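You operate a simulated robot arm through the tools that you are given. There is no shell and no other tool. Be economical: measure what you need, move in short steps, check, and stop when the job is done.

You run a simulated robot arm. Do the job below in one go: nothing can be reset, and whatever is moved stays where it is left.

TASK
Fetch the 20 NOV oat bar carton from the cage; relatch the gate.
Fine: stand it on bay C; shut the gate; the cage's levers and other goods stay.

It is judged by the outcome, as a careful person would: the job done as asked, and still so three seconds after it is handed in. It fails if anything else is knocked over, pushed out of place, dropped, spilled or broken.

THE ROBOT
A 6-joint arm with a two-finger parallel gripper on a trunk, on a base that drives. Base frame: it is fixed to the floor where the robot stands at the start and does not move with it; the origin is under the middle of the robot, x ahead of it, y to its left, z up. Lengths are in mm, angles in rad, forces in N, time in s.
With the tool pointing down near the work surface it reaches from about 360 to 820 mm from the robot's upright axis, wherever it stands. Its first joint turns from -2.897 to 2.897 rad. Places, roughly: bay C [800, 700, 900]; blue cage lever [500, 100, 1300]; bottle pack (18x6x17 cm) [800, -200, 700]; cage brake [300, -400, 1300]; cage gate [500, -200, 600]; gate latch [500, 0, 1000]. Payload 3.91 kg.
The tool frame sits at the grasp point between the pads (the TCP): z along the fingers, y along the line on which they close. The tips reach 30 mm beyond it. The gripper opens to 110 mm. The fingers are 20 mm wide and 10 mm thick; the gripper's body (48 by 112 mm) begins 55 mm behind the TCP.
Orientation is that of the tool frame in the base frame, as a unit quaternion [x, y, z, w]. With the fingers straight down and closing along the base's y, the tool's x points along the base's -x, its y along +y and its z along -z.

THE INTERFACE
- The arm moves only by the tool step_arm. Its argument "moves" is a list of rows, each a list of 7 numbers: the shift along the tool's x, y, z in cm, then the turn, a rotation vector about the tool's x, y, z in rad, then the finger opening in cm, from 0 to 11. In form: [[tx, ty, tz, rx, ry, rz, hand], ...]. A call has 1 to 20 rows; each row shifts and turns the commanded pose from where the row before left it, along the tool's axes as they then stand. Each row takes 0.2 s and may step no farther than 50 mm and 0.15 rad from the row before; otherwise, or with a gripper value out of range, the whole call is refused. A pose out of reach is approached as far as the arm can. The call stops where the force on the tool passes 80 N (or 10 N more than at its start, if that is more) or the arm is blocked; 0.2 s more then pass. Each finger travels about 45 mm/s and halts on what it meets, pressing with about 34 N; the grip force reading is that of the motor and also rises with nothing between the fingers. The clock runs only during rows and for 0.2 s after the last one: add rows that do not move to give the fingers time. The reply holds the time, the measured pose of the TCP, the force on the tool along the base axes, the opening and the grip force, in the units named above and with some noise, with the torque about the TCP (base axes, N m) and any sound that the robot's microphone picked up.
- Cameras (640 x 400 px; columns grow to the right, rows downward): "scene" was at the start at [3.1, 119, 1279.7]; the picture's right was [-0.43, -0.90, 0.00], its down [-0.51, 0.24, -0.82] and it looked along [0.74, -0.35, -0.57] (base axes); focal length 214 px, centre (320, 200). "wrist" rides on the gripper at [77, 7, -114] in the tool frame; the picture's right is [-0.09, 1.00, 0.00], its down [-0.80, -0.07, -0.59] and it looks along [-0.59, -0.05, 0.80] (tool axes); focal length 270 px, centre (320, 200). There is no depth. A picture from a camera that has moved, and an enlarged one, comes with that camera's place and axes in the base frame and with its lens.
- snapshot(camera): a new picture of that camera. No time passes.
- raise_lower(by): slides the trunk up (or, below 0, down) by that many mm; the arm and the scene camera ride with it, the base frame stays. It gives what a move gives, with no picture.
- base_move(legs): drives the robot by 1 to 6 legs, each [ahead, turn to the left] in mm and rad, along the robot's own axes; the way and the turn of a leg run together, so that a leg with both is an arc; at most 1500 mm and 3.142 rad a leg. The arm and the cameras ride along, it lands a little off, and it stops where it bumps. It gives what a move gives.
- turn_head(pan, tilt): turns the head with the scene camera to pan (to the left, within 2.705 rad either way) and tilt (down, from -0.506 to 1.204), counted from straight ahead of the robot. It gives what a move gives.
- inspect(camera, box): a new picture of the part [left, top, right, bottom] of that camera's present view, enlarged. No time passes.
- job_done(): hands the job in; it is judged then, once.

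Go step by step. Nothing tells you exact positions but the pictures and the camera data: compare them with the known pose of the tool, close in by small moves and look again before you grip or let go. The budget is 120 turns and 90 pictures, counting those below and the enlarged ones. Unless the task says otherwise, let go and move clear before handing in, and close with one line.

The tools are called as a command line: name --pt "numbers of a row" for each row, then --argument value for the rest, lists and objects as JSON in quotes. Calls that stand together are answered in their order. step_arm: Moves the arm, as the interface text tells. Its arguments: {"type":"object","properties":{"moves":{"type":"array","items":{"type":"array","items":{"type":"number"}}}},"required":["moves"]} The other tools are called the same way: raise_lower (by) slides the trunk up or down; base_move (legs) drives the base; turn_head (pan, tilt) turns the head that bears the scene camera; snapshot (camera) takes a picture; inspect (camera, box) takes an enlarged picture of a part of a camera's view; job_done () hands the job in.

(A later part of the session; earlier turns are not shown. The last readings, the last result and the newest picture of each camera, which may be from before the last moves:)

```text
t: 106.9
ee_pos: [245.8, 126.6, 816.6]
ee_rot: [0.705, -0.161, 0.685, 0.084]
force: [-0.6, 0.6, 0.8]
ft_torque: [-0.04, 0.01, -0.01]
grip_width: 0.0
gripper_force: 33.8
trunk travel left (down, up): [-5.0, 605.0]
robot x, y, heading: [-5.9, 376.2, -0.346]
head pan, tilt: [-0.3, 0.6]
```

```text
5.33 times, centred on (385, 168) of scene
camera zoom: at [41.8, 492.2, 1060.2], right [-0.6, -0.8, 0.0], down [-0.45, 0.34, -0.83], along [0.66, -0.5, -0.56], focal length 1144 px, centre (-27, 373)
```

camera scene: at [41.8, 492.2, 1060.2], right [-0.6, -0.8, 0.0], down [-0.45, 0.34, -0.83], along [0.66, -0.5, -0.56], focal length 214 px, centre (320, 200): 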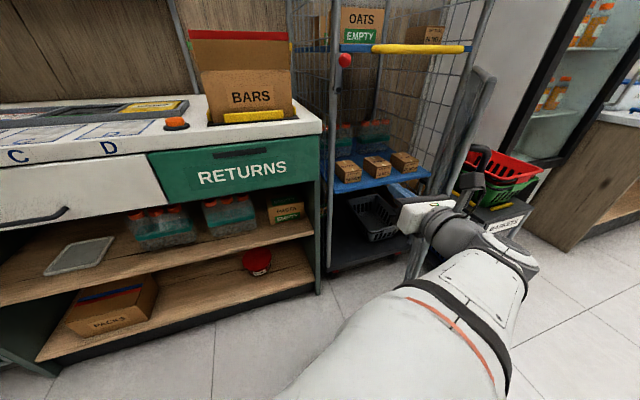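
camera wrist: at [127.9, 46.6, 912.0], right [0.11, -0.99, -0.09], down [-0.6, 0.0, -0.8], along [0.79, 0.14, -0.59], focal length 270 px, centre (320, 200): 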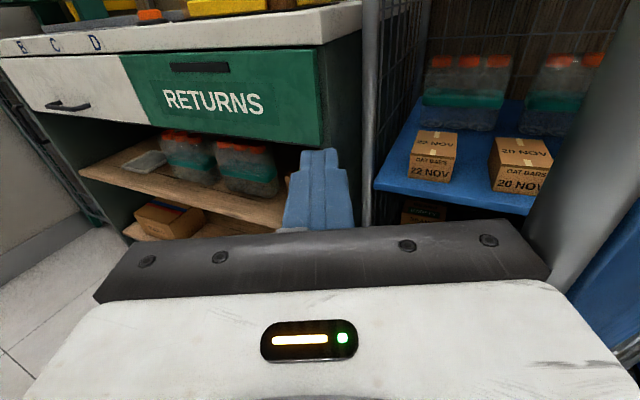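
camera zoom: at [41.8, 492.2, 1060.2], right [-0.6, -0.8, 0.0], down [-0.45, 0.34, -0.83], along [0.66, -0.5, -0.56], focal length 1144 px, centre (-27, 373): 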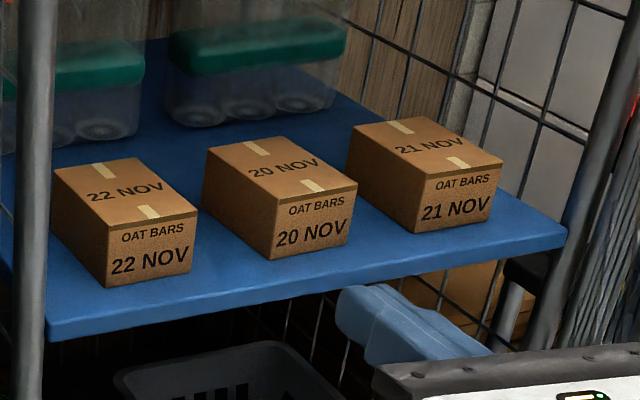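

The gate's free edge is near (195, 0). I'll extend the arm forward and left, then turn the base right so the gripper lies inside the gate.

step_arm --pt "0 0 3 0 0 -0.025 0" --pt "0 -2.5 3 0 0 -0.025 0" --pt "0 -2.5 3 0 0 -0.025 0" --pt "0 -2.5 3 0 0 -0.025 0" --pt "0 -2.5 0 0 0 0 0"

base_move --legs '[[0, -0.35]]'

step_arm --pt "0 3 0 0 0 0 0" --pt "0 3 0 0 0 0 0" --pt "0 3 0 0 0 0 0" --pt "0 3 0 0 0 0 0" --pt "0 3 0 0 0 0 0" --pt "0 3 0 0 0 0 0"

snapshot --camera "wrist"

```text
t: 107.5
ee_pos: [220.9, 74.1, 823.8]
ee_rot: [0.679, -0.233, 0.668, 0.195]
force: [0.3, 0.5, 0.1]
ft_torque: [-0.02, 0.01, 0.01]
grip_width: 0.1
gripper_force: 34.1
trunk travel left (down, up): [-5.0, 605.0]
robot x, y, heading: [-7.6, 375.0, -0.348]
head pan, tilt: [-0.3, 0.6]
stopped in row 2: the arm was blocked; the commanded pose is now the measured one
```

```text
t: 109.0
ee_pos: [103.3, 15.2, 825.4]
ee_rot: [0.628, -0.347, 0.624, 0.308]
force: [-0.1, -0.7, 0.5]
ft_torque: [-0.01, -0.06, -0.01]
grip_width: 0.1
gripper_force: 34.0
trunk travel left (down, up): [-5.0, 605.0]
robot x, y, heading: [-9.3, 371.7, -0.692]
head pan, tilt: [-0.3, 0.6]
```

```text
t: 110.4
ee_pos: [-45.7, -88.1, 816.8]
ee_rot: [0.629, -0.346, 0.624, 0.309]
force: [-0.5, 0.9, -0.1]
ft_torque: [-0.01, 0.0, -0.03]
grip_width: 0.0
gripper_force: 33.6
trunk travel left (down, up): [-5.0, 605.0]
robot x, y, heading: [-12.1, 373.8, -0.694]
head pan, tilt: [-0.3, 0.6]
```

```text
27 pictures are left
camera wrist: at [-117.7, -3.0, 897.8], right [-0.82, -0.56, -0.13], down [-0.27, 0.57, -0.78], along [0.51, -0.6, -0.61], focal length 270 px, centre (320, 200)
```

wrist: 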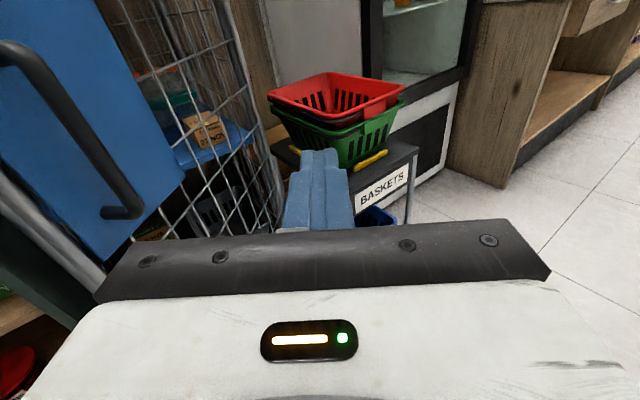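

That left move hit an arm limit and the tool passed outside the gate without touching it. Better plan: lift over the gate, turn the base left, lower inside, then turn the base right so the arm sweeps the gate open.

raise_lower --by 340

step_arm --pt "0 0 3 0 0 0 0" --pt "0 0 3 0 0 0 0"

base_move --legs '[[0, 0.9]]'

snapshot --camera "wrist"

```text
t: 113.7
ee_pos: [-44.1, -88.3, 1157.0]
ee_rot: [0.628, -0.347, 0.624, 0.309]
force: [0.5, 0.1, 0.8]
ft_torque: [0.0, 0.02, -0.03]
grip_width: 0.2
gripper_force: 34.2
trunk travel left (down, up): [-345.0, 265.0]
robot x, y, heading: [-11.6, 372.6, -0.69]
head pan, tilt: [-0.3, 0.6]
```

```text
t: 114.3
ee_pos: [-11.7, -141.7, 1156.5]
ee_rot: [0.629, -0.347, 0.624, 0.307]
force: [-0.2, 0.1, 0.2]
ft_torque: [0.04, -0.02, -0.01]
grip_width: 0.0
gripper_force: 33.8
trunk travel left (down, up): [-345.0, 265.0]
robot x, y, heading: [-8.0, 370.4, -0.69]
head pan, tilt: [-0.3, 0.6]
```

```text
t: 117.0
ee_pos: [397.6, 56.0, 1157.2]
ee_rot: [0.717, -0.036, 0.696, 0.002]
force: [-0.7, -0.7, -0.2]
ft_torque: [0.01, -0.02, -0.02]
grip_width: 0.0
gripper_force: 34.1
trunk travel left (down, up): [-345.0, 265.0]
robot x, y, heading: [-4.7, 375.2, 0.215]
head pan, tilt: [-0.3, 0.6]
```

```text
26 pictures are left
camera wrist: at [284.4, 51.4, 1237.7], right [-0.05, -0.99, -0.13], down [-0.61, 0.14, -0.78], along [0.79, 0.04, -0.61], focal length 270 px, centre (320, 200)
```

wrist: 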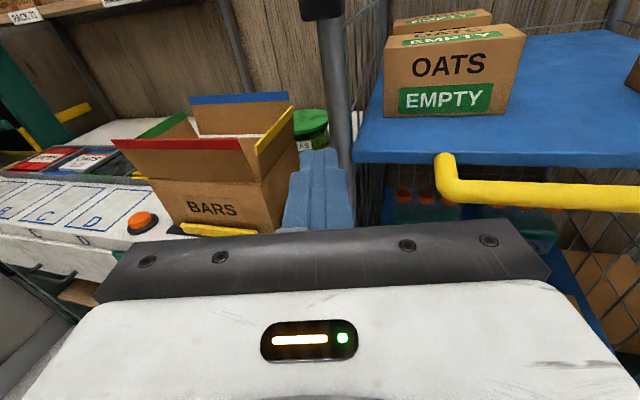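

Clear inside the gate. I'll lower and sweep right with the base.

raise_lower --by -330

base_move --legs '[[0, -0.45]]'

snapshot --camera "wrist"

```text
t: 120.3
ee_pos: [397.0, 57.3, 826.8]
ee_rot: [0.717, -0.035, 0.696, 0.001]
force: [-0.4, -0.2, -0.3]
ft_torque: [-0.02, -0.04, -0.02]
grip_width: 0.0
gripper_force: 34.5
trunk travel left (down, up): [-15.0, 595.0]
robot x, y, heading: [-5.8, 377.9, 0.215]
head pan, tilt: [-0.3, 0.6]
```

```text
t: 122.0
ee_pos: [215.9, -88.7, 826.1]
ee_rot: [0.691, -0.194, 0.678, 0.157]
force: [0.4, 0.6, 0.3]
ft_torque: [-0.01, -0.01, 0.01]
grip_width: 0.2
gripper_force: 34.4
trunk travel left (down, up): [-15.0, 595.0]
robot x, y, heading: [-8.2, 378.3, -0.224]
head pan, tilt: [-0.3, 0.6]
```

```text
25 pictures are left
camera wrist: at [112.6, -43.5, 907.8], right [-0.48, -0.87, -0.13], down [-0.49, 0.39, -0.78], along [0.73, -0.31, -0.61], focal length 270 px, centre (320, 200)
```

wrist: 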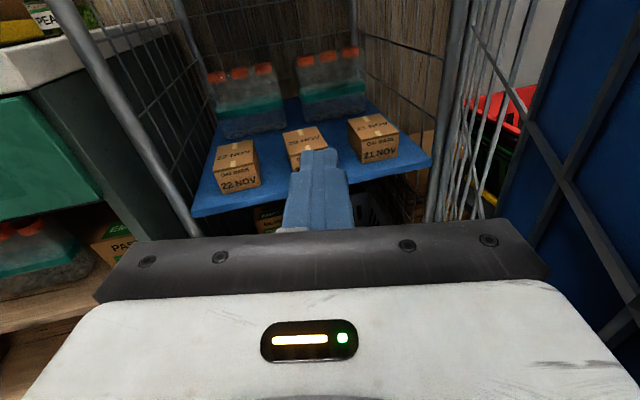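

Now I look straight into the cage with the gate on the right being swept open. A bit more turn.

base_move --legs '[[0, -0.3]]'

snapshot --camera "wrist"

```text
t: 123.4
ee_pos: [70.0, -134.8, 827.2]
ee_rot: [0.654, -0.296, 0.647, 0.258]
force: [0.8, -0.4, -0.2]
ft_torque: [0.01, 0.0, -0.01]
grip_width: 0.0
gripper_force: 33.5
trunk travel left (down, up): [-15.0, 595.0]
robot x, y, heading: [-13.1, 374.0, -0.516]
head pan, tilt: [-0.3, 0.6]
```

```text
24 pictures are left
camera wrist: at [-15.8, -61.1, 907.8], right [-0.71, -0.69, -0.13], down [-0.35, 0.52, -0.78], along [0.6, -0.51, -0.61], focal length 270 px, centre (320, 200)
```

wrist: 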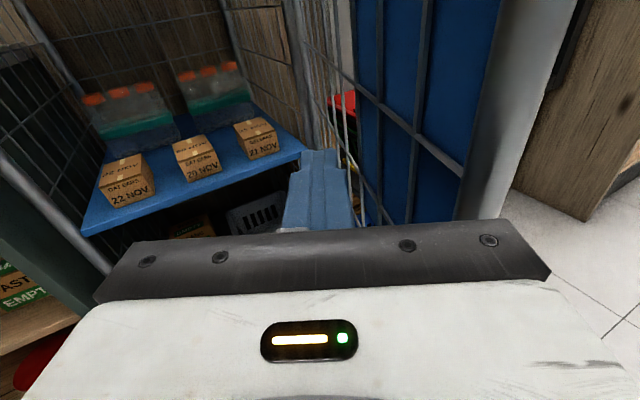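

The gate is open about 70° and stays. I'll turn a little left off it and drive closer.

base_move --legs '[[0, 0.14], [120, 0]]'

snapshot --camera "scene"

```text
t: 125.2
ee_pos: [250.0, -161.7, 824.8]
ee_rot: [0.673, -0.25, 0.663, 0.211]
force: [0.0, -0.2, -0.2]
ft_torque: [-0.01, 0.0, -0.02]
grip_width: 0.0
gripper_force: 34.0
trunk travel left (down, up): [-15.0, 595.0]
robot x, y, heading: [97.0, 326.8, -0.386]
head pan, tilt: [-0.3, 0.6]
```

```text
23 pictures are left
camera scene: at [152.7, 441.4, 1070.1], right [-0.63, -0.78, 0.0], down [-0.44, 0.36, -0.83], along [0.64, -0.52, -0.56], focal length 214 px, centre (320, 200)
```

scene: 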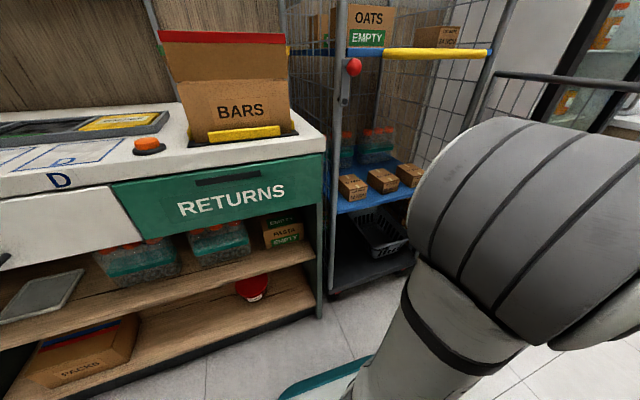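

The carton measures about 75×100×54 mm, its front centre at (538, -226), shelf at z≈620, yaw about -0.30. I'll align the gripper to that yaw and move to a pre-grasp in front of it.

step_arm --pt "0 0 0 0.121 0.01 -0.016 5" --pt "0 0 0 0.121 0.01 -0.016 10" --pt "0 0 0 0.121 0.01 -0.016 10" --pt "0 0 0 0 0 0 10"

step_arm --pt "-2.83 -0.4 3.2 0 0 0 10" --pt "-2.83 -0.4 3.2 0 0 0 10" --pt "-2.83 -0.4 3.2 0 0 0 10" --pt "-2.83 -0.4 3.2 0 0 0 10" --pt "-2.83 -0.4 3.2 0 0 0 10" --pt "-2.83 -0.4 3.2 0 0 0 10"

snapshot --camera "wrist"

```text
t: 126.2
ee_pos: [251.0, -162.6, 825.6]
ee_rot: [0.696, -0.106, 0.702, 0.106]
force: [-0.7, 0.7, -0.5]
ft_torque: [-0.02, 0.01, 0.02]
grip_width: 85.6
gripper_force: 0.1
trunk travel left (down, up): [-15.0, 595.0]
robot x, y, heading: [101.8, 326.5, -0.38]
head pan, tilt: [-0.3, 0.6]
```

```text
t: 127.6
ee_pos: [440.9, -197.9, 660.3]
ee_rot: [0.696, -0.106, 0.702, 0.106]
force: [0.1, -0.2, 0.0]
ft_torque: [0.01, 0.0, 0.01]
grip_width: 99.8
gripper_force: 0.0
trunk travel left (down, up): [-15.0, 595.0]
robot x, y, heading: [99.3, 328.3, -0.382]
head pan, tilt: [-0.3, 0.6]
```

```text
22 pictures are left
camera wrist: at [328.3, -171.2, 737.6], right [-0.29, -0.95, -0.09], down [-0.54, 0.24, -0.81], along [0.79, -0.19, -0.59], focal length 270 px, centre (320, 200)
```

wrist: 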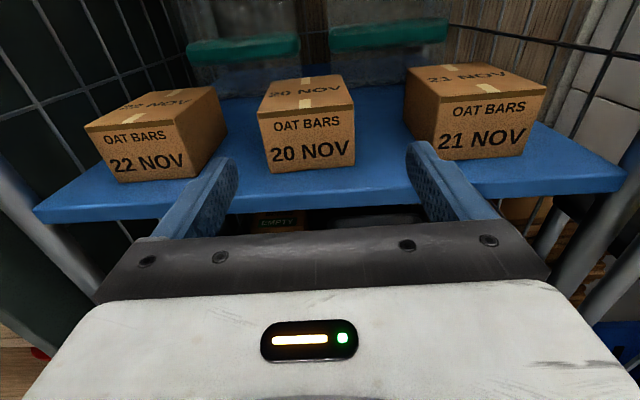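

The carton is straight ahead, a few mm left of centre. I'll advance in short steps and check before closing.

step_arm --pt "-0.4 -0.35 3 0 0 0 10.5" --pt "-0.4 -0.35 3 0 0 0 10.5" --pt "0 0 3 0 0 0 10.5"

snapshot --camera "wrist"

```text
t: 128.4
ee_pos: [530.1, -216.3, 652.4]
ee_rot: [0.695, -0.107, 0.703, 0.106]
force: [-0.6, 0.2, -0.4]
ft_torque: [-0.01, 0.0, 0.0]
grip_width: 105.1
gripper_force: 0.1
trunk travel left (down, up): [-15.0, 595.0]
robot x, y, heading: [100.8, 327.0, -0.384]
head pan, tilt: [-0.3, 0.6]
```

```text
21 pictures are left
camera wrist: at [419.6, -188.8, 729.8], right [-0.29, -0.95, -0.09], down [-0.54, 0.24, -0.81], along [0.79, -0.19, -0.59], focal length 270 px, centre (320, 200)
```

wrist: 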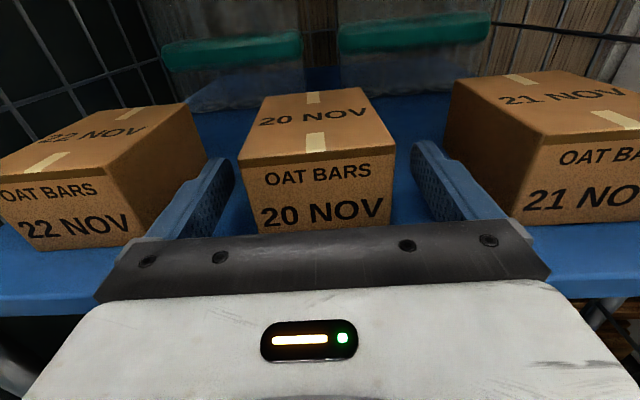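

Centred, and the front face is about at the TCP. I'll advance 40 mm more and close.

step_arm --pt "0 0 2 0 0 0 10.5" --pt "0 0 2 0 0 0 10.5" --pt "0 0 0 0 0 0 6.5" --pt "0 0 0 0 0 0 6.5" --pt "0 0 0 0 0 0 6.5" --pt "0 0 0 0 0 0 6.5" --pt "0 0 0 0 0 0 6.5"

```text
t: 129.0
ee_pos: [553.4, -224.9, 651.9]
ee_rot: [0.698, -0.11, 0.7, 0.106]
force: [-37.2, 30.2, 17.8]
ft_torque: [1.28, 2.6, -1.75]
grip_width: 105.1
gripper_force: 0.1
trunk travel left (down, up): [-15.0, 595.0]
robot x, y, heading: [98.0, 331.2, -0.382]
head pan, tilt: [-0.3, 0.6]
stopped in row 2: the force on the tool passed its limit (the readings are from after the stop); the commanded pose is now the measured one
```

Something under the hand touched the shelf's front edge. I'll back off, pitch the tool 0.3 rad nose-down so the body rides higher, and go in again.

step_arm --pt "0 0 -2.3 0 0 0 10.5" --pt "0.3 0 0 0 -0.15 0 10.5" --pt "0.3 0 0 0 -0.15 0 10.5" --pt "0 0 0 0 0 0 10.5"

snapshot --camera "wrist"

inspect --camera "scene" --box '[310, 100, 490, 280]'

```text
t: 130.0
ee_pos: [534.1, -220.1, 654.6]
ee_rot: [0.796, -0.127, 0.585, 0.087]
force: [0.5, -0.4, -0.5]
ft_torque: [0.01, 0.02, 0.01]
grip_width: 104.8
gripper_force: 0.1
trunk travel left (down, up): [-15.0, 595.0]
robot x, y, heading: [99.0, 329.3, -0.381]
head pan, tilt: [-0.3, 0.6]
```

```text
20 pictures are left
camera wrist: at [450.2, -201.2, 761.8], right [-0.33, -0.94, -0.09], down [-0.75, 0.32, -0.59], along [0.58, -0.12, -0.81], focal length 270 px, centre (320, 200)
```

wrist: 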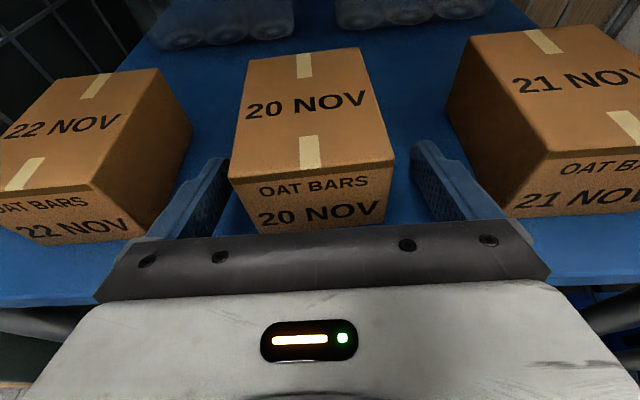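

```text
2.22 times, centred on (400, 190) of scene
camera zoom: at [152.5, 441.4, 1070.1], right [-0.63, -0.78, 0.0], down [-0.44, 0.36, -0.82], along [0.64, -0.52, -0.57], focal length 477 px, centre (142, 222)
```

zoom: 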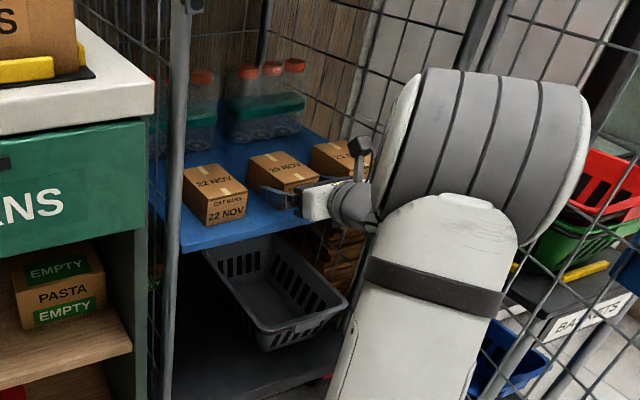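

Clearance looks better. I'll advance 36 mm horizontally and close.

step_arm --pt "0.53 -0.1 1.72 0 0 0 10.5" --pt "0.53 -0.1 1.72 0 0 0 10.5" --pt "0 0 0 0 0 0 6.5" --pt "0 0 0 0 0 0 6.5" --pt "0 0 0 0 0 0 6.5" --pt "0 0 0 0 0 0 6.5" --pt "0 0 0 0 0 0 6.5"

```text
t: 131.6
ee_pos: [570.9, -226.3, 651.9]
ee_rot: [0.796, -0.125, 0.586, 0.086]
force: [2.1, -0.2, 1.6]
ft_torque: [-0.13, 0.13, 0.09]
grip_width: 75.1
gripper_force: 34.2
trunk travel left (down, up): [-15.0, 595.0]
robot x, y, heading: [100.4, 329.7, -0.379]
head pan, tilt: [-0.3, 0.6]
```

Gripped at 75 mm. I'll lift 30 mm and check.

step_arm --pt "1.43 0 -0.44 0 0 0 6.5" --pt "1.43 0 -0.44 0 0 0 6.5" --pt "0 0 0 0 0 0 6.5"

snapshot --camera "wrist"

```text
t: 132.4
ee_pos: [570.5, -229.4, 683.0]
ee_rot: [0.796, -0.126, 0.586, 0.086]
force: [0.9, 0.6, -1.1]
ft_torque: [0.02, 0.02, 0.0]
grip_width: 75.0
gripper_force: 34.3
trunk travel left (down, up): [-15.0, 595.0]
robot x, y, heading: [101.9, 327.2, -0.38]
head pan, tilt: [-0.3, 0.6]
```

```text
18 pictures are left
camera wrist: at [485.8, -210.7, 791.0], right [-0.33, -0.94, -0.09], down [-0.75, 0.32, -0.59], along [0.58, -0.12, -0.8], focal length 270 px, centre (320, 200)
```

wrist: 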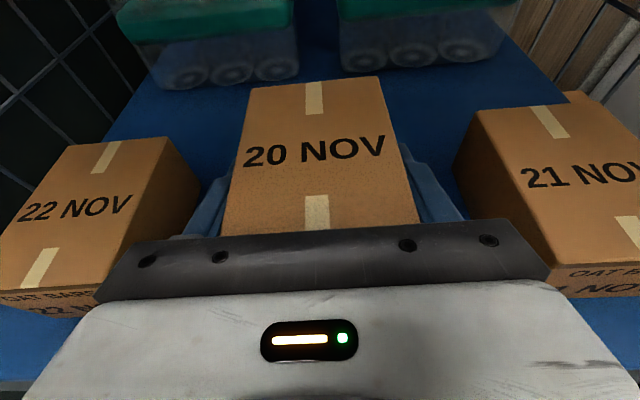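

The carton is held cleanly with neighbours untouched. I'll retreat from the cage, back the robot away and raise the carton.

step_arm --pt "-1.33 0 -4.3 0 0 0 6.5" --pt "-1.33 0 -4.3 0 0 0 6.5" --pt "-1.33 0 -4.3 0 0 0 6.5" --pt "-1.33 0 -4.3 0 0 0 6.5" --pt "-1.33 0 -4.3 0 0 0 6.5"

base_move --legs '[[-200, 0]]'

raise_lower --by 380

base_move --legs '[[0, 0.98]]'

turn_head --pan -0.1 --tilt 0.5

snapshot --camera "scene"

```text
t: 133.6
ee_pos: [360.5, -160.3, 683.0]
ee_rot: [0.795, -0.127, 0.587, 0.087]
force: [-0.4, 0.0, -3.0]
ft_torque: [-0.02, -0.01, 0.0]
grip_width: 74.7
gripper_force: 34.1
trunk travel left (down, up): [-15.0, 595.0]
robot x, y, heading: [100.4, 327.0, -0.382]
head pan, tilt: [-0.3, 0.6]
```

```text
t: 135.2
ee_pos: [170.4, -83.4, 683.7]
ee_rot: [0.795, -0.126, 0.587, 0.087]
force: [-0.2, -0.4, -1.5]
ft_torque: [0.02, 0.02, 0.02]
grip_width: 74.6
gripper_force: 33.8
trunk travel left (down, up): [-15.0, 595.0]
robot x, y, heading: [-90.9, 403.4, -0.384]
head pan, tilt: [-0.3, 0.6]
```

```text
t: 138.9
ee_pos: [171.4, -84.1, 1065.0]
ee_rot: [0.796, -0.126, 0.586, 0.086]
force: [0.5, 0.3, -2.0]
ft_torque: [0.0, 0.0, 0.03]
grip_width: 74.8
gripper_force: 34.0
trunk travel left (down, up): [-395.0, 215.0]
robot x, y, heading: [-88.5, 404.8, -0.385]
head pan, tilt: [-0.3, 0.6]
```

```text
t: 141.8
ee_pos: [463.2, 355.7, 1064.3]
ee_rot: [0.76, 0.269, 0.556, -0.204]
force: [0.9, -0.2, -2.0]
ft_torque: [0.0, 0.02, 0.02]
grip_width: 74.6
gripper_force: 34.3
trunk travel left (down, up): [-395.0, 215.0]
robot x, y, heading: [-84.8, 400.0, 0.606]
head pan, tilt: [-0.3, 0.6]
```

```text
t: 142.5
ee_pos: [462.0, 356.2, 1063.7]
ee_rot: [0.76, 0.268, 0.556, -0.203]
force: [0.0, -0.3, -2.0]
ft_torque: [0.05, 0.06, 0.0]
grip_width: 75.0
gripper_force: 34.2
trunk travel left (down, up): [-395.0, 215.0]
robot x, y, heading: [-81.7, 398.8, 0.601]
head pan, tilt: [-0.099, 0.499]
```

```text
17 pictures are left
camera scene: at [-153.7, 524.5, 1459.2], right [0.48, -0.88, 0.0], down [-0.42, -0.23, -0.88], along [0.77, 0.42, -0.48], focal length 214 px, centre (320, 200)
```

scene: 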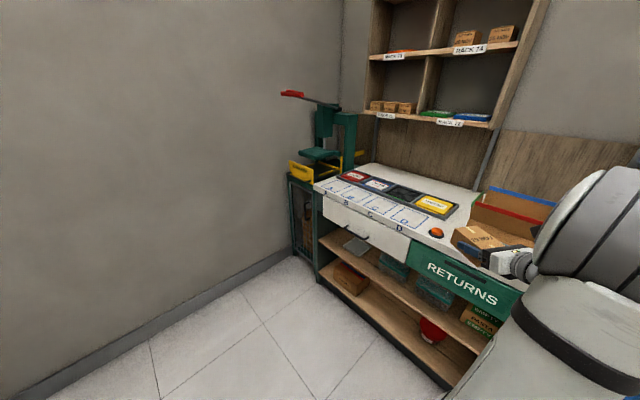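

inspect --camera "scene" --box '[300, 150, 500, 275]'

```text
3.20 times, centred on (400, 212) of scene
camera zoom: at [-153.7, 524.5, 1459.2], right [0.48, -0.88, 0.0], down [-0.42, -0.23, -0.88], along [0.77, 0.42, -0.48], focal length 686 px, centre (64, 160)
```

zoom: 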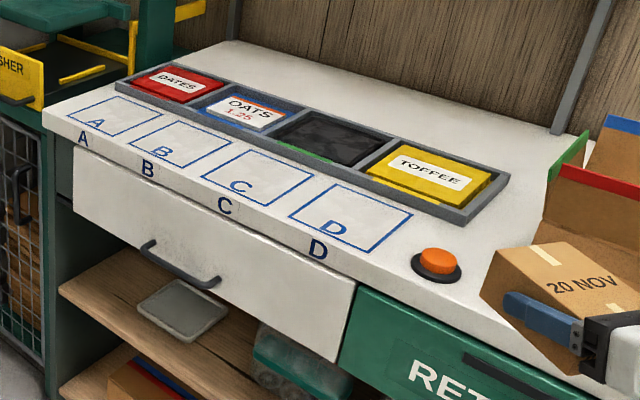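

Bay C's rectangle is about 120×137 mm centred near (843, 711), yaw -0.3, on the counter at z≈900. I'll drive the robot over in front of it with the carton held high.

base_move --legs '[[0, 0.518], [450, 0], [0, -1.118]]'

snapshot --camera "scene"

```text
t: 149.4
ee_pos: [561.1, 493.0, 1064.0]
ee_rot: [0.803, 0.058, 0.591, -0.049]
force: [0.9, 0.2, -2.2]
ft_torque: [-0.01, 0.04, 0.03]
grip_width: 74.5
gripper_force: 33.7
trunk travel left (down, up): [-395.0, 215.0]
robot x, y, heading: [111.7, 815.5, 0.077]
head pan, tilt: [-0.099, 0.499]
```

```text
15 pictures are left
camera scene: at [113.6, 958.2, 1459.3], right [-0.02, -1.0, 0.0], down [-0.48, 0.01, -0.88], along [0.88, -0.02, -0.48], focal length 214 px, centre (320, 200)
```

scene: 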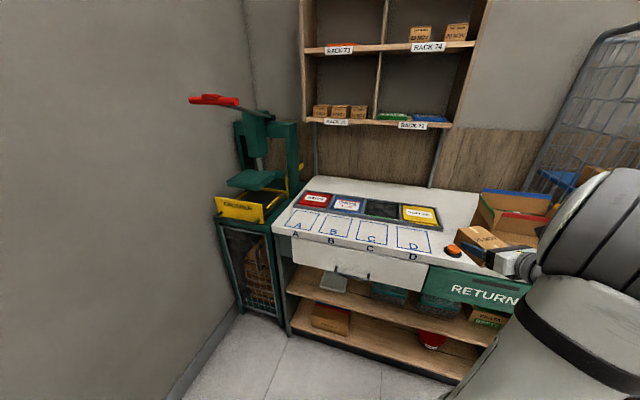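

Bay C confirmed at about (842, 715). I'll drive 80 mm closer, yaw the tool to the bay's angle and shift left.

base_move --legs '[[80, 0]]'

step_arm --pt "0 0 0 -0.1086 0 0.0336 6.5" --pt "0 0 0 -0.1086 0 0.0336 6.5" --pt "0 0 0 -0.1086 0 0.0336 6.5" --pt "0 0 0 -0.1086 0 0.0336 6.5" --pt "0 -4.4 0 0 0 0 6.5" --pt "0 -4.4 0 0 0 0 6.5" --pt "0 -4.4 0 0 0 0 6.5" --pt "0 -4.4 0 0 0 0 6.5" --pt "0 -4.4 0 0 0 0 6.5"

```text
t: 150.5
ee_pos: [639.2, 500.9, 1064.1]
ee_rot: [0.804, 0.059, 0.59, -0.05]
force: [0.4, -0.3, -1.9]
ft_torque: [-0.01, 0.01, 0.0]
grip_width: 74.8
gripper_force: 33.9
trunk travel left (down, up): [-395.0, 215.0]
robot x, y, heading: [189.9, 822.2, 0.076]
head pan, tilt: [-0.099, 0.499]
```

```text
t: 152.5
ee_pos: [683.4, 660.7, 1073.4]
ee_rot: [0.799, -0.12, 0.584, 0.08]
force: [-0.6, 0.2, -1.7]
ft_torque: [0.01, 0.0, 0.0]
grip_width: 74.8
gripper_force: 33.9
out of reach, approached as far as the arm can: row 8, 9
trunk travel left (down, up): [-395.0, 215.0]
robot x, y, heading: [189.2, 820.9, 0.078]
head pan, tilt: [-0.099, 0.499]
```

step_arm --pt "1.15 0 3.7 0 0 0 6.5" --pt "1.15 0 3.7 0 0 0 6.5" --pt "1.13 0 3.7 0 0 0 6.5" --pt "0 0 0 0 0 0 6.5"

```text
t: 153.5
ee_pos: [790.0, 615.3, 1079.2]
ee_rot: [0.798, -0.121, 0.584, 0.082]
force: [1.1, 0.1, -1.9]
ft_torque: [-0.03, 0.03, -0.04]
grip_width: 74.8
gripper_force: 34.1
out of reach, approached as far as the arm can: row 1, 2
trunk travel left (down, up): [-395.0, 215.0]
robot x, y, heading: [187.3, 824.8, 0.079]
head pan, tilt: [-0.099, 0.499]
```

step_arm --pt "0 -3.5 0 0 0 0 6.5" --pt "0 -3.5 0 0 0 0 6.5" --pt "0 -3.5 0 0 0 0 6.5" --pt "0 0 0 0 0 0 6.5"

snapshot --camera "wrist"

```text
t: 154.5
ee_pos: [793.3, 634.3, 1109.1]
ee_rot: [0.8, -0.117, 0.583, 0.075]
force: [0.0, 0.4, -2.0]
ft_torque: [0.01, 0.02, 0.01]
grip_width: 74.9
gripper_force: 34.4
out of reach, approached as far as the arm can: row 1, 2, 3
trunk travel left (down, up): [-395.0, 215.0]
robot x, y, heading: [193.9, 823.5, 0.078]
head pan, tilt: [-0.099, 0.499]
```

```text
14 pictures are left
camera wrist: at [709.7, 649.4, 1217.9], right [-0.3, -0.95, -0.1], down [-0.76, 0.3, -0.58], along [0.58, -0.1, -0.81], focal length 270 px, centre (320, 200)
```

wrist: 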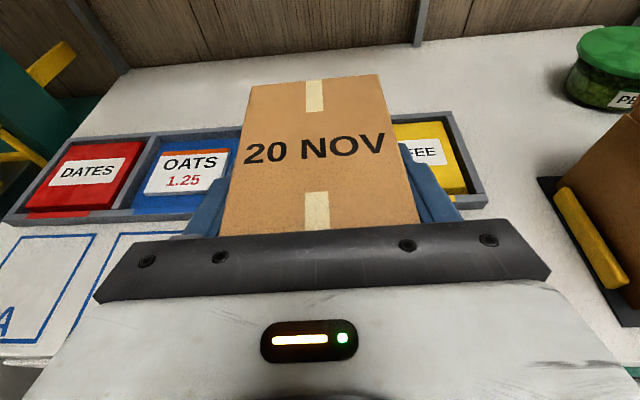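

The arm can't go further left here, so I'll shift the robot itself about 90 mm left with a small back-and-forth.

base_move --legs '[[-110, 0], [0, 0.5], [175, 0], [0, -0.5]]'

snapshot --camera "wrist"

```text
t: 159.6
ee_pos: [839.0, 727.3, 1108.3]
ee_rot: [0.801, -0.114, 0.583, 0.073]
force: [0.2, 0.6, -2.5]
ft_torque: [0.02, -0.01, 0.03]
grip_width: 74.8
gripper_force: 33.7
trunk travel left (down, up): [-395.0, 215.0]
robot x, y, heading: [235.0, 915.2, 0.089]
head pan, tilt: [-0.099, 0.499]
```

```text
13 pictures are left
camera wrist: at [755.1, 742.3, 1217.7], right [-0.29, -0.95, -0.1], down [-0.76, 0.29, -0.58], along [0.58, -0.09, -0.81], focal length 270 px, centre (320, 200)
```

wrist: 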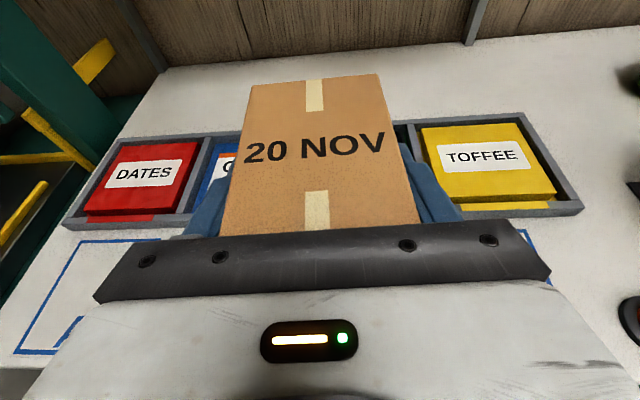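

I'm practically over bay C; a 12 mm shift right, then lower by the trunk and check.

step_arm --pt "0 1.2 0 0 0 0 6.5" --pt "0 0 0 0 0 0 6.5"

raise_lower --by -155

snapshot --camera "scene"

```text
t: 160.2
ee_pos: [836.7, 718.0, 1109.0]
ee_rot: [0.801, -0.112, 0.584, 0.072]
force: [-0.3, 0.0, -2.6]
ft_torque: [-0.03, 0.01, 0.02]
grip_width: 74.7
gripper_force: 33.9
trunk travel left (down, up): [-395.0, 215.0]
robot x, y, heading: [229.1, 918.5, 0.091]
head pan, tilt: [-0.099, 0.499]
```

```text
t: 162.0
ee_pos: [836.1, 717.2, 954.2]
ee_rot: [0.8, -0.114, 0.584, 0.073]
force: [0.5, 0.7, -1.1]
ft_torque: [-0.01, -0.01, -0.01]
grip_width: 74.7
gripper_force: 34.6
trunk travel left (down, up): [-240.0, 370.0]
robot x, y, heading: [234.6, 920.2, 0.082]
head pan, tilt: [-0.099, 0.499]
```

```text
12 pictures are left
camera scene: at [233.6, 1062.6, 1304.3], right [-0.01, -1.0, 0.0], down [-0.48, 0.01, -0.88], along [0.88, -0.01, -0.48], focal length 214 px, centre (320, 200)
```

scene: 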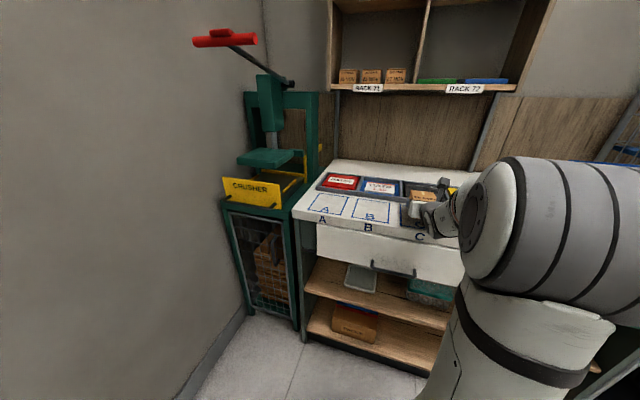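

inspect --camera "scene" --box '[310, 155, 490, 265]'

step_arm --pt "-0.95 0 0.3 0 0 0 6.5" --pt "-0.48 0 0.15 0 0 0 6.5"

```text
3.56 times, centred on (400, 210) of scene
camera zoom: at [233.6, 1062.6, 1304.3], right [-0.01, -1.0, 0.0], down [-0.48, 0.01, -0.88], along [0.88, -0.01, -0.48], focal length 763 px, centre (36, 164)
```

zoom: 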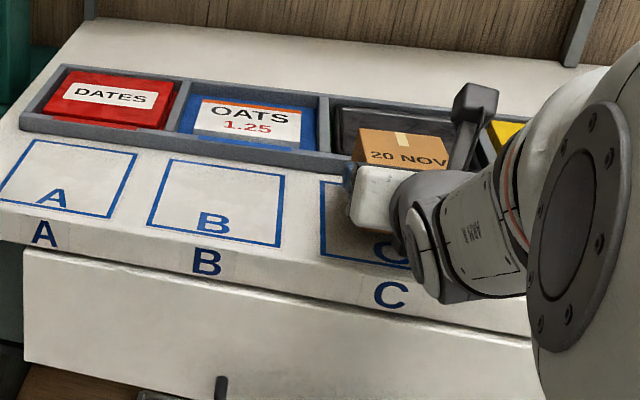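

```text
t: 162.6
ee_pos: [836.3, 717.1, 938.7]
ee_rot: [0.801, -0.114, 0.583, 0.073]
force: [-0.3, -0.6, -2.2]
ft_torque: [0.0, 0.04, 0.02]
grip_width: 74.7
gripper_force: 33.7
trunk travel left (down, up): [-240.0, 370.0]
robot x, y, heading: [234.7, 919.7, 0.086]
head pan, tilt: [-0.099, 0.499]
```

The carton sits slightly deep within bay C; I'll pull it back 8 mm, then lower until it touches.

step_arm --pt "-0.24 0 -0.76 0 0 0 6.5" --pt "-0.29 0 0.09 0 0 0 6.5" --pt "-0.2 0 0.06 0 0 0 6.5"

step_arm --pt "-0.2 0 0.06 0 0 0 6.5"

step_arm --pt "-0.2 0 0.06 0 0 0 6.5"

```text
t: 163.4
ee_pos: [828.2, 719.8, 933.0]
ee_rot: [0.801, -0.115, 0.583, 0.074]
force: [-0.6, 0.3, -1.7]
ft_torque: [0.0, -0.03, 0.01]
grip_width: 74.8
gripper_force: 33.7
trunk travel left (down, up): [-240.0, 370.0]
robot x, y, heading: [234.7, 917.0, 0.088]
head pan, tilt: [-0.099, 0.499]
```

```text
t: 163.8
ee_pos: [827.8, 719.8, 933.6]
ee_rot: [0.8, -0.113, 0.585, 0.073]
force: [-1.2, -1.1, 2.6]
ft_torque: [-0.29, -0.23, -0.08]
grip_width: 74.8
gripper_force: 34.2
trunk travel left (down, up): [-240.0, 370.0]
robot x, y, heading: [233.4, 920.0, 0.091]
head pan, tilt: [-0.099, 0.499]
```

```text
t: 164.2
ee_pos: [827.7, 720.6, 932.6]
ee_rot: [0.798, -0.112, 0.587, 0.073]
force: [3.8, -1.1, 12.1]
ft_torque: [-0.73, -0.81, 0.14]
grip_width: 75.0
gripper_force: 34.1
trunk travel left (down, up): [-240.0, 370.0]
robot x, y, heading: [233.6, 918.7, 0.088]
head pan, tilt: [-0.099, 0.499]
```

It has touched down with 12 N. I'll open and withdraw horizontally.

step_arm --pt "0.15 0 -0.05 0 0 0 7.5" --pt "0 0 0 0 0 0 8.5" --pt "0 0 0 0 0 0 10" --pt "0 0 0 0 0 0 10" --pt "-0.85 0 -2.8 0 0 0 10" --pt "-0.85 0 -2.8 0 0 0 10" --pt "-1.1 0 -3.8 0 0 0 10" --pt "-0.9 0 -3.8 0 0 0 10"

snapshot --camera "wrist"

```text
t: 166.0
ee_pos: [696.2, 757.2, 940.5]
ee_rot: [0.801, -0.114, 0.583, 0.073]
force: [-0.2, -0.6, -0.3]
ft_torque: [-0.03, -0.01, 0.01]
grip_width: 99.9
gripper_force: 0.0
trunk travel left (down, up): [-240.0, 370.0]
robot x, y, heading: [238.1, 920.8, 0.092]
head pan, tilt: [-0.099, 0.499]
```

```text
10 pictures are left
camera wrist: at [611.7, 771.5, 1049.6], right [-0.29, -0.95, -0.1], down [-0.76, 0.29, -0.58], along [0.58, -0.09, -0.81], focal length 270 px, centre (320, 200)
```

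wrist: 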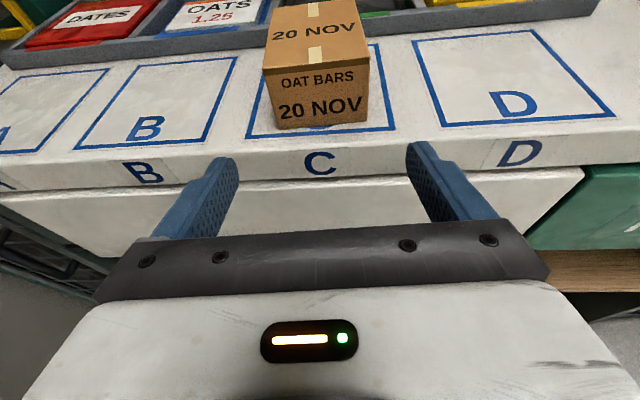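

The carton stands upright in bay C. Now the gate: I'll back away, level the closed gripper, and drive round to the outside of the gate to push it shut by turning left.

base_move --legs '[[-200, 0]]'

step_arm --pt "0 0 0 0.115 0 -0.035 0" --pt "0 0 0 0.115 0 -0.035 0" --pt "0 0 0 0.115 0 -0.035 0" --pt "0 0 0 0 0.15 0 0" --pt "0 0 0 0 0.15 0 0" --pt "0 0 4 0 0 0 0" --pt "0 0.5 4 0 0 0 0" --pt "0 2 4 0 0 0 0"

base_move --legs '[[0, -1.757], [531, 0]]'

```text
t: 167.6
ee_pos: [497.7, 738.3, 940.5]
ee_rot: [0.8, -0.115, 0.584, 0.074]
force: [0.4, -0.7, 0.1]
ft_torque: [0.02, -0.02, 0.0]
grip_width: 99.7
gripper_force: 0.1
trunk travel left (down, up): [-240.0, 370.0]
robot x, y, heading: [37.3, 904.8, 0.087]
head pan, tilt: [-0.099, 0.499]
```

```text
t: 169.4
ee_pos: [619.7, 726.5, 939.9]
ee_rot: [0.709, 0.024, 0.704, -0.038]
force: [-0.6, 0.4, -0.4]
ft_torque: [0.0, 0.01, -0.02]
grip_width: 0.0
gripper_force: 34.0
trunk travel left (down, up): [-240.0, 370.0]
robot x, y, heading: [37.6, 903.8, 0.085]
head pan, tilt: [-0.099, 0.499]
```

```text
t: 176.7
ee_pos: [-315.3, -160.1, 940.0]
ee_rot: [-0.467, 0.534, -0.476, -0.52]
force: [0.3, 0.5, 0.6]
ft_torque: [0.03, 0.01, -0.01]
grip_width: 0.0
gripper_force: 33.6
trunk travel left (down, up): [-240.0, 370.0]
robot x, y, heading: [-27.2, 377.8, -1.692]
head pan, tilt: [-0.099, 0.499]
```

I'm on the outside of the gate. Turning left in stages to sweep it closed.

base_move --legs '[[0, 0.75]]'

snapshot --camera "wrist"

```text
t: 178.5
ee_pos: [-35.6, -228.0, 941.4]
ee_rot: [0.58, -0.408, 0.585, 0.393]
force: [-32.9, 23.1, 5.1]
ft_torque: [0.89, 0.59, 3.19]
grip_width: 0.0
gripper_force: 34.3
trunk travel left (down, up): [-240.0, 370.0]
robot x, y, heading: [-31.3, 377.6, -1.267]
head pan, tilt: [-0.099, 0.499]
stopped in leg 1: the force on the tool passed its limit (the readings are from after the stop); the commanded pose is now the measured one
```

```text
9 pictures are left
camera wrist: at [-83.6, -125.4, 1019.7], right [-0.93, -0.35, -0.11], down [-0.13, 0.59, -0.8], along [0.34, -0.72, -0.6], focal length 270 px, centre (320, 200)
```

wrist: 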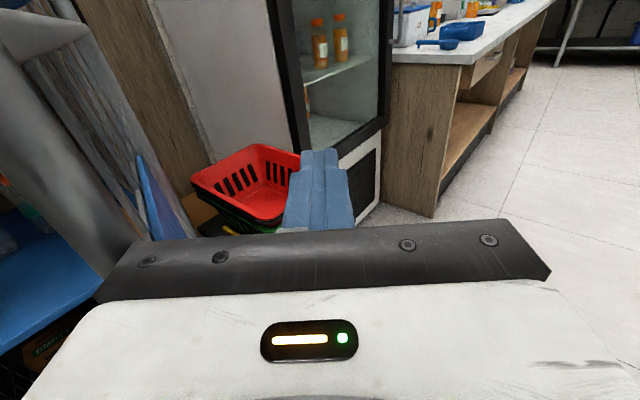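

The arm meets only the end of the gate's edge from here, so turning won't close it. I'll back off and check the floor on the outer side, to push the gate's panel by driving forward.

base_move --legs '[[0, -0.3]]'

turn_head --pan -0.6 --tilt 0.5

snapshot --camera "scene"

```text
t: 179.9
ee_pos: [-209.5, -207.4, 938.9]
ee_rot: [0.515, -0.49, 0.519, 0.474]
force: [0.4, -0.7, 0.1]
ft_torque: [0.04, -0.03, -0.02]
grip_width: 0.0
gripper_force: 33.8
trunk travel left (down, up): [-240.0, 370.0]
robot x, y, heading: [-30.4, 377.4, -1.554]
head pan, tilt: [-0.099, 0.499]
```

```text
t: 180.8
ee_pos: [-209.1, -207.0, 939.7]
ee_rot: [0.516, -0.489, 0.52, 0.474]
force: [0.5, 0.1, -0.6]
ft_torque: [0.01, -0.01, 0.04]
grip_width: 0.0
gripper_force: 34.3
trunk travel left (down, up): [-240.0, 370.0]
robot x, y, heading: [-27.9, 370.0, -1.552]
head pan, tilt: [-0.6, 0.499]
```

```text
8 pictures are left
camera scene: at [69.6, 378.0, 1304.2], right [-0.83, 0.55, 0.0], down [0.26, 0.4, -0.88], along [-0.48, -0.73, -0.48], focal length 214 px, centre (320, 200)
```

scene: 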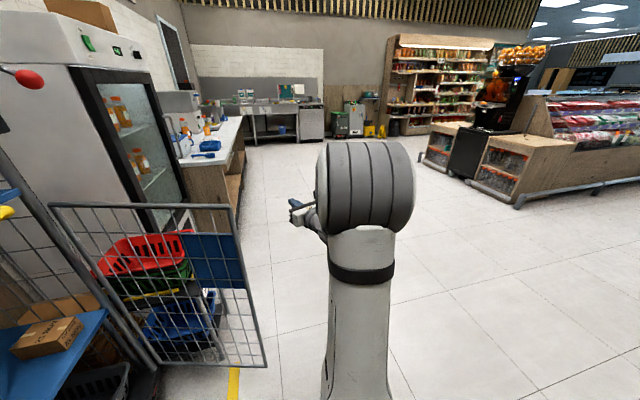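

The floor there is free and the gate's edge is at about (-9, -179). I'll drive round to its outer side, facing the panel.

base_move --legs '[[0, -0.725], [932, 0], [0, 2.677]]'

raise_lower --by -125

snapshot --camera "wrist"

```text
t: 194.0
ee_pos: [-31.1, -283.8, 939.3]
ee_rot: [0.693, 0.156, 0.683, -0.167]
force: [-0.7, 0.2, -0.2]
ft_torque: [-0.02, 0.02, 0.01]
grip_width: 0.0
gripper_force: 34.3
trunk travel left (down, up): [-240.0, 370.0]
robot x, y, heading: [-622.3, -366.6, 0.408]
head pan, tilt: [-0.6, 0.499]
```

```text
t: 195.5
ee_pos: [-31.3, -284.1, 815.6]
ee_rot: [0.694, 0.156, 0.683, -0.168]
force: [-0.8, 0.6, 0.5]
ft_torque: [-0.04, 0.02, -0.03]
grip_width: 0.0
gripper_force: 33.8
trunk travel left (down, up): [-115.0, 495.0]
robot x, y, heading: [-629.1, -368.0, 0.406]
head pan, tilt: [-0.6, 0.499]
```

```text
7 pictures are left
camera wrist: at [-129.9, -342.8, 893.2], right [0.44, -0.89, -0.11], down [-0.58, -0.19, -0.79], along [0.68, 0.41, -0.6], focal length 270 px, centre (320, 200)
```

wrist: 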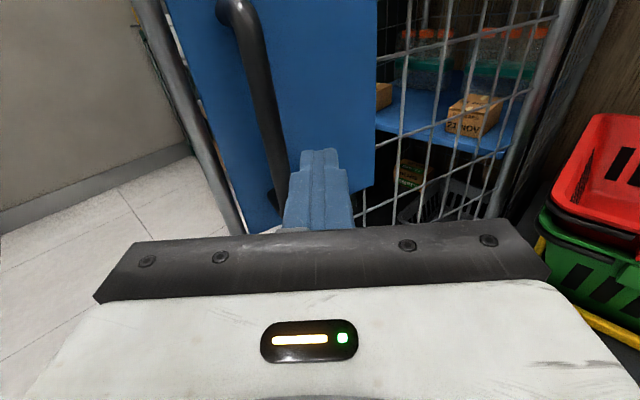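

The fist points right at the panel beside the handle. I'll drive forward to push the gate.

base_move --legs '[[280, 0]]'

```text
t: 197.5
ee_pos: [238.8, -171.4, 814.4]
ee_rot: [0.694, 0.155, 0.683, -0.167]
force: [0.1, -0.2, -0.8]
ft_torque: [0.0, -0.03, 0.0]
grip_width: 0.3
gripper_force: 33.8
trunk travel left (down, up): [-115.0, 495.0]
robot x, y, heading: [-355.1, -253.9, 0.404]
head pan, tilt: [-0.6, 0.499]
```

The gate moved along. I'll bear slightly left and keep pushing.

base_move --legs '[[0, 0.05], [190, 0]]'

snapshot --camera "wrist"

```text
t: 199.5
ee_pos: [407.5, -57.2, 814.6]
ee_rot: [0.69, 0.171, 0.679, -0.183]
force: [0.4, -0.2, 0.1]
ft_torque: [-0.02, 0.02, 0.02]
grip_width: 0.1
gripper_force: 34.4
trunk travel left (down, up): [-115.0, 495.0]
robot x, y, heading: [-180.7, -164.7, 0.451]
head pan, tilt: [-0.6, 0.499]
```

```text
6 pictures are left
camera wrist: at [313.0, -119.8, 893.2], right [0.48, -0.87, -0.11], down [-0.57, -0.22, -0.79], along [0.67, 0.44, -0.6], focal length 270 px, centre (320, 200)
```

wrist: 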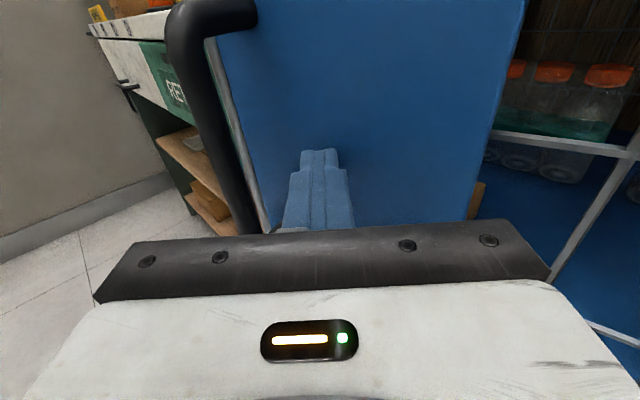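

The gate is about 0.18 rad from shut. I'll finish with the arm, pushing until it meets the stop.

step_arm --pt "0 1.85 1.85 0 0 0 0" --pt "0 1.85 1.85 0 0 0 0" --pt "0 1.6 1.6 0 0 0 0"

step_arm --pt "0 0.4 0.7 0 0 0 0" --pt "0 0.4 0.7 0 0 0 0" --pt "0 0.4 0.7 0 0 0 0"

```text
t: 200.3
ee_pos: [480.2, -76.3, 812.7]
ee_rot: [0.69, 0.171, 0.679, -0.182]
force: [-0.4, -0.6, -0.2]
ft_torque: [-0.02, 0.02, -0.02]
grip_width: 0.1
gripper_force: 33.9
trunk travel left (down, up): [-115.0, 495.0]
robot x, y, heading: [-178.8, -167.3, 0.452]
head pan, tilt: [-0.6, 0.499]
```

```text
t: 201.0
ee_pos: [490.4, -76.1, 810.9]
ee_rot: [0.69, 0.175, 0.678, -0.185]
force: [-48.9, -6.6, 8.5]
ft_torque: [0.09, -0.57, 0.12]
grip_width: 0.2
gripper_force: 34.1
trunk travel left (down, up): [-115.0, 495.0]
robot x, y, heading: [-181.8, -167.3, 0.459]
head pan, tilt: [-0.6, 0.499]
stopped in row 3: the force on the tool passed its limit (the readings are from after the stop); the commanded pose is now the measured one
```

The gate has met its stop and is shut. I'll retract, raise, and return to the left-hand stance to lower the latch.

base_move --legs '[[-250, 0]]'

step_arm --pt "0 0 -4 0 0 0 0" --pt "0 0 -4 0 0 0 0" --pt "0 0 -4 0 0 0 0" --pt "0 0 -4 0 0 0 0"

raise_lower --by 245

base_move --legs '[[0, 0.546], [588, 0], [0, -0.996]]'

snapshot --camera "wrist"

```text
t: 202.8
ee_pos: [267.3, -186.4, 807.3]
ee_rot: [0.693, 0.174, 0.675, -0.185]
force: [0.3, -0.1, -0.5]
ft_torque: [0.02, 0.0, 0.02]
grip_width: 0.0
gripper_force: 34.5
trunk travel left (down, up): [-115.0, 495.0]
robot x, y, heading: [-405.0, -279.4, 0.452]
head pan, tilt: [-0.6, 0.499]
```

```text
t: 203.8
ee_pos: [128.5, -265.1, 811.8]
ee_rot: [0.693, 0.173, 0.675, -0.184]
force: [-0.7, 0.2, -0.4]
ft_torque: [0.02, 0.01, 0.04]
grip_width: 0.0
gripper_force: 34.4
trunk travel left (down, up): [-115.0, 495.0]
robot x, y, heading: [-408.1, -277.1, 0.449]
head pan, tilt: [-0.6, 0.499]
```

```text
t: 206.4
ee_pos: [129.4, -264.5, 1056.1]
ee_rot: [0.693, 0.173, 0.675, -0.185]
force: [0.4, 0.9, 0.4]
ft_torque: [0.02, -0.03, 0.0]
grip_width: 0.3
gripper_force: 34.2
trunk travel left (down, up): [-360.0, 250.0]
robot x, y, heading: [-409.4, -276.7, 0.456]
head pan, tilt: [-0.6, 0.499]
```

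```text
t: 213.8
ee_pos: [404.6, 4.8, 1055.9]
ee_rot: [0.714, 0.021, 0.699, -0.035]
force: [-0.1, 0.2, -0.2]
ft_torque: [0.03, 0.01, -0.02]
grip_width: 0.0
gripper_force: 34.3
trunk travel left (down, up): [-360.0, 250.0]
robot x, y, heading: [-88.2, 225.5, 0.027]
head pan, tilt: [-0.6, 0.499]
```

```text
5 pictures are left
camera wrist: at [293.0, -12.5, 1136.1], right [0.07, -0.99, -0.11], down [-0.62, 0.04, -0.79], along [0.78, 0.13, -0.61], focal length 270 px, centre (320, 200)
```

wrist: 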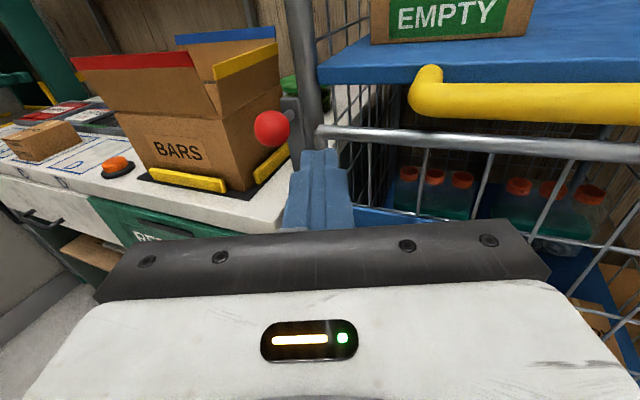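

The gate is shut and the knob is at about (506, 57, 1049), bar upright. I'll go to its left side with the closed fingers.

step_arm --pt "0 0 0 -0.11 0 0 0" --pt "0 0 0 -0.11 0 0 0" --pt "0 0 0 -0.11 0 0 0" --pt "0 -3.5 0 0 0 0 0" --pt "0 -3.5 0 0 0 0 0" --pt "0 -3.5 0 0 0 0 0" --pt "0 0 0 0 0 0 0"

```text
t: 215.4
ee_pos: [406.3, 63.6, 1063.8]
ee_rot: [0.712, -0.091, 0.692, 0.078]
force: [-0.1, 0.2, 0.1]
ft_torque: [0.01, -0.02, -0.04]
grip_width: 0.0
gripper_force: 33.6
out of reach, approached as far as the arm can: row 5, 6
trunk travel left (down, up): [-360.0, 250.0]
robot x, y, heading: [-87.5, 222.6, 0.025]
head pan, tilt: [-0.6, 0.499]
```

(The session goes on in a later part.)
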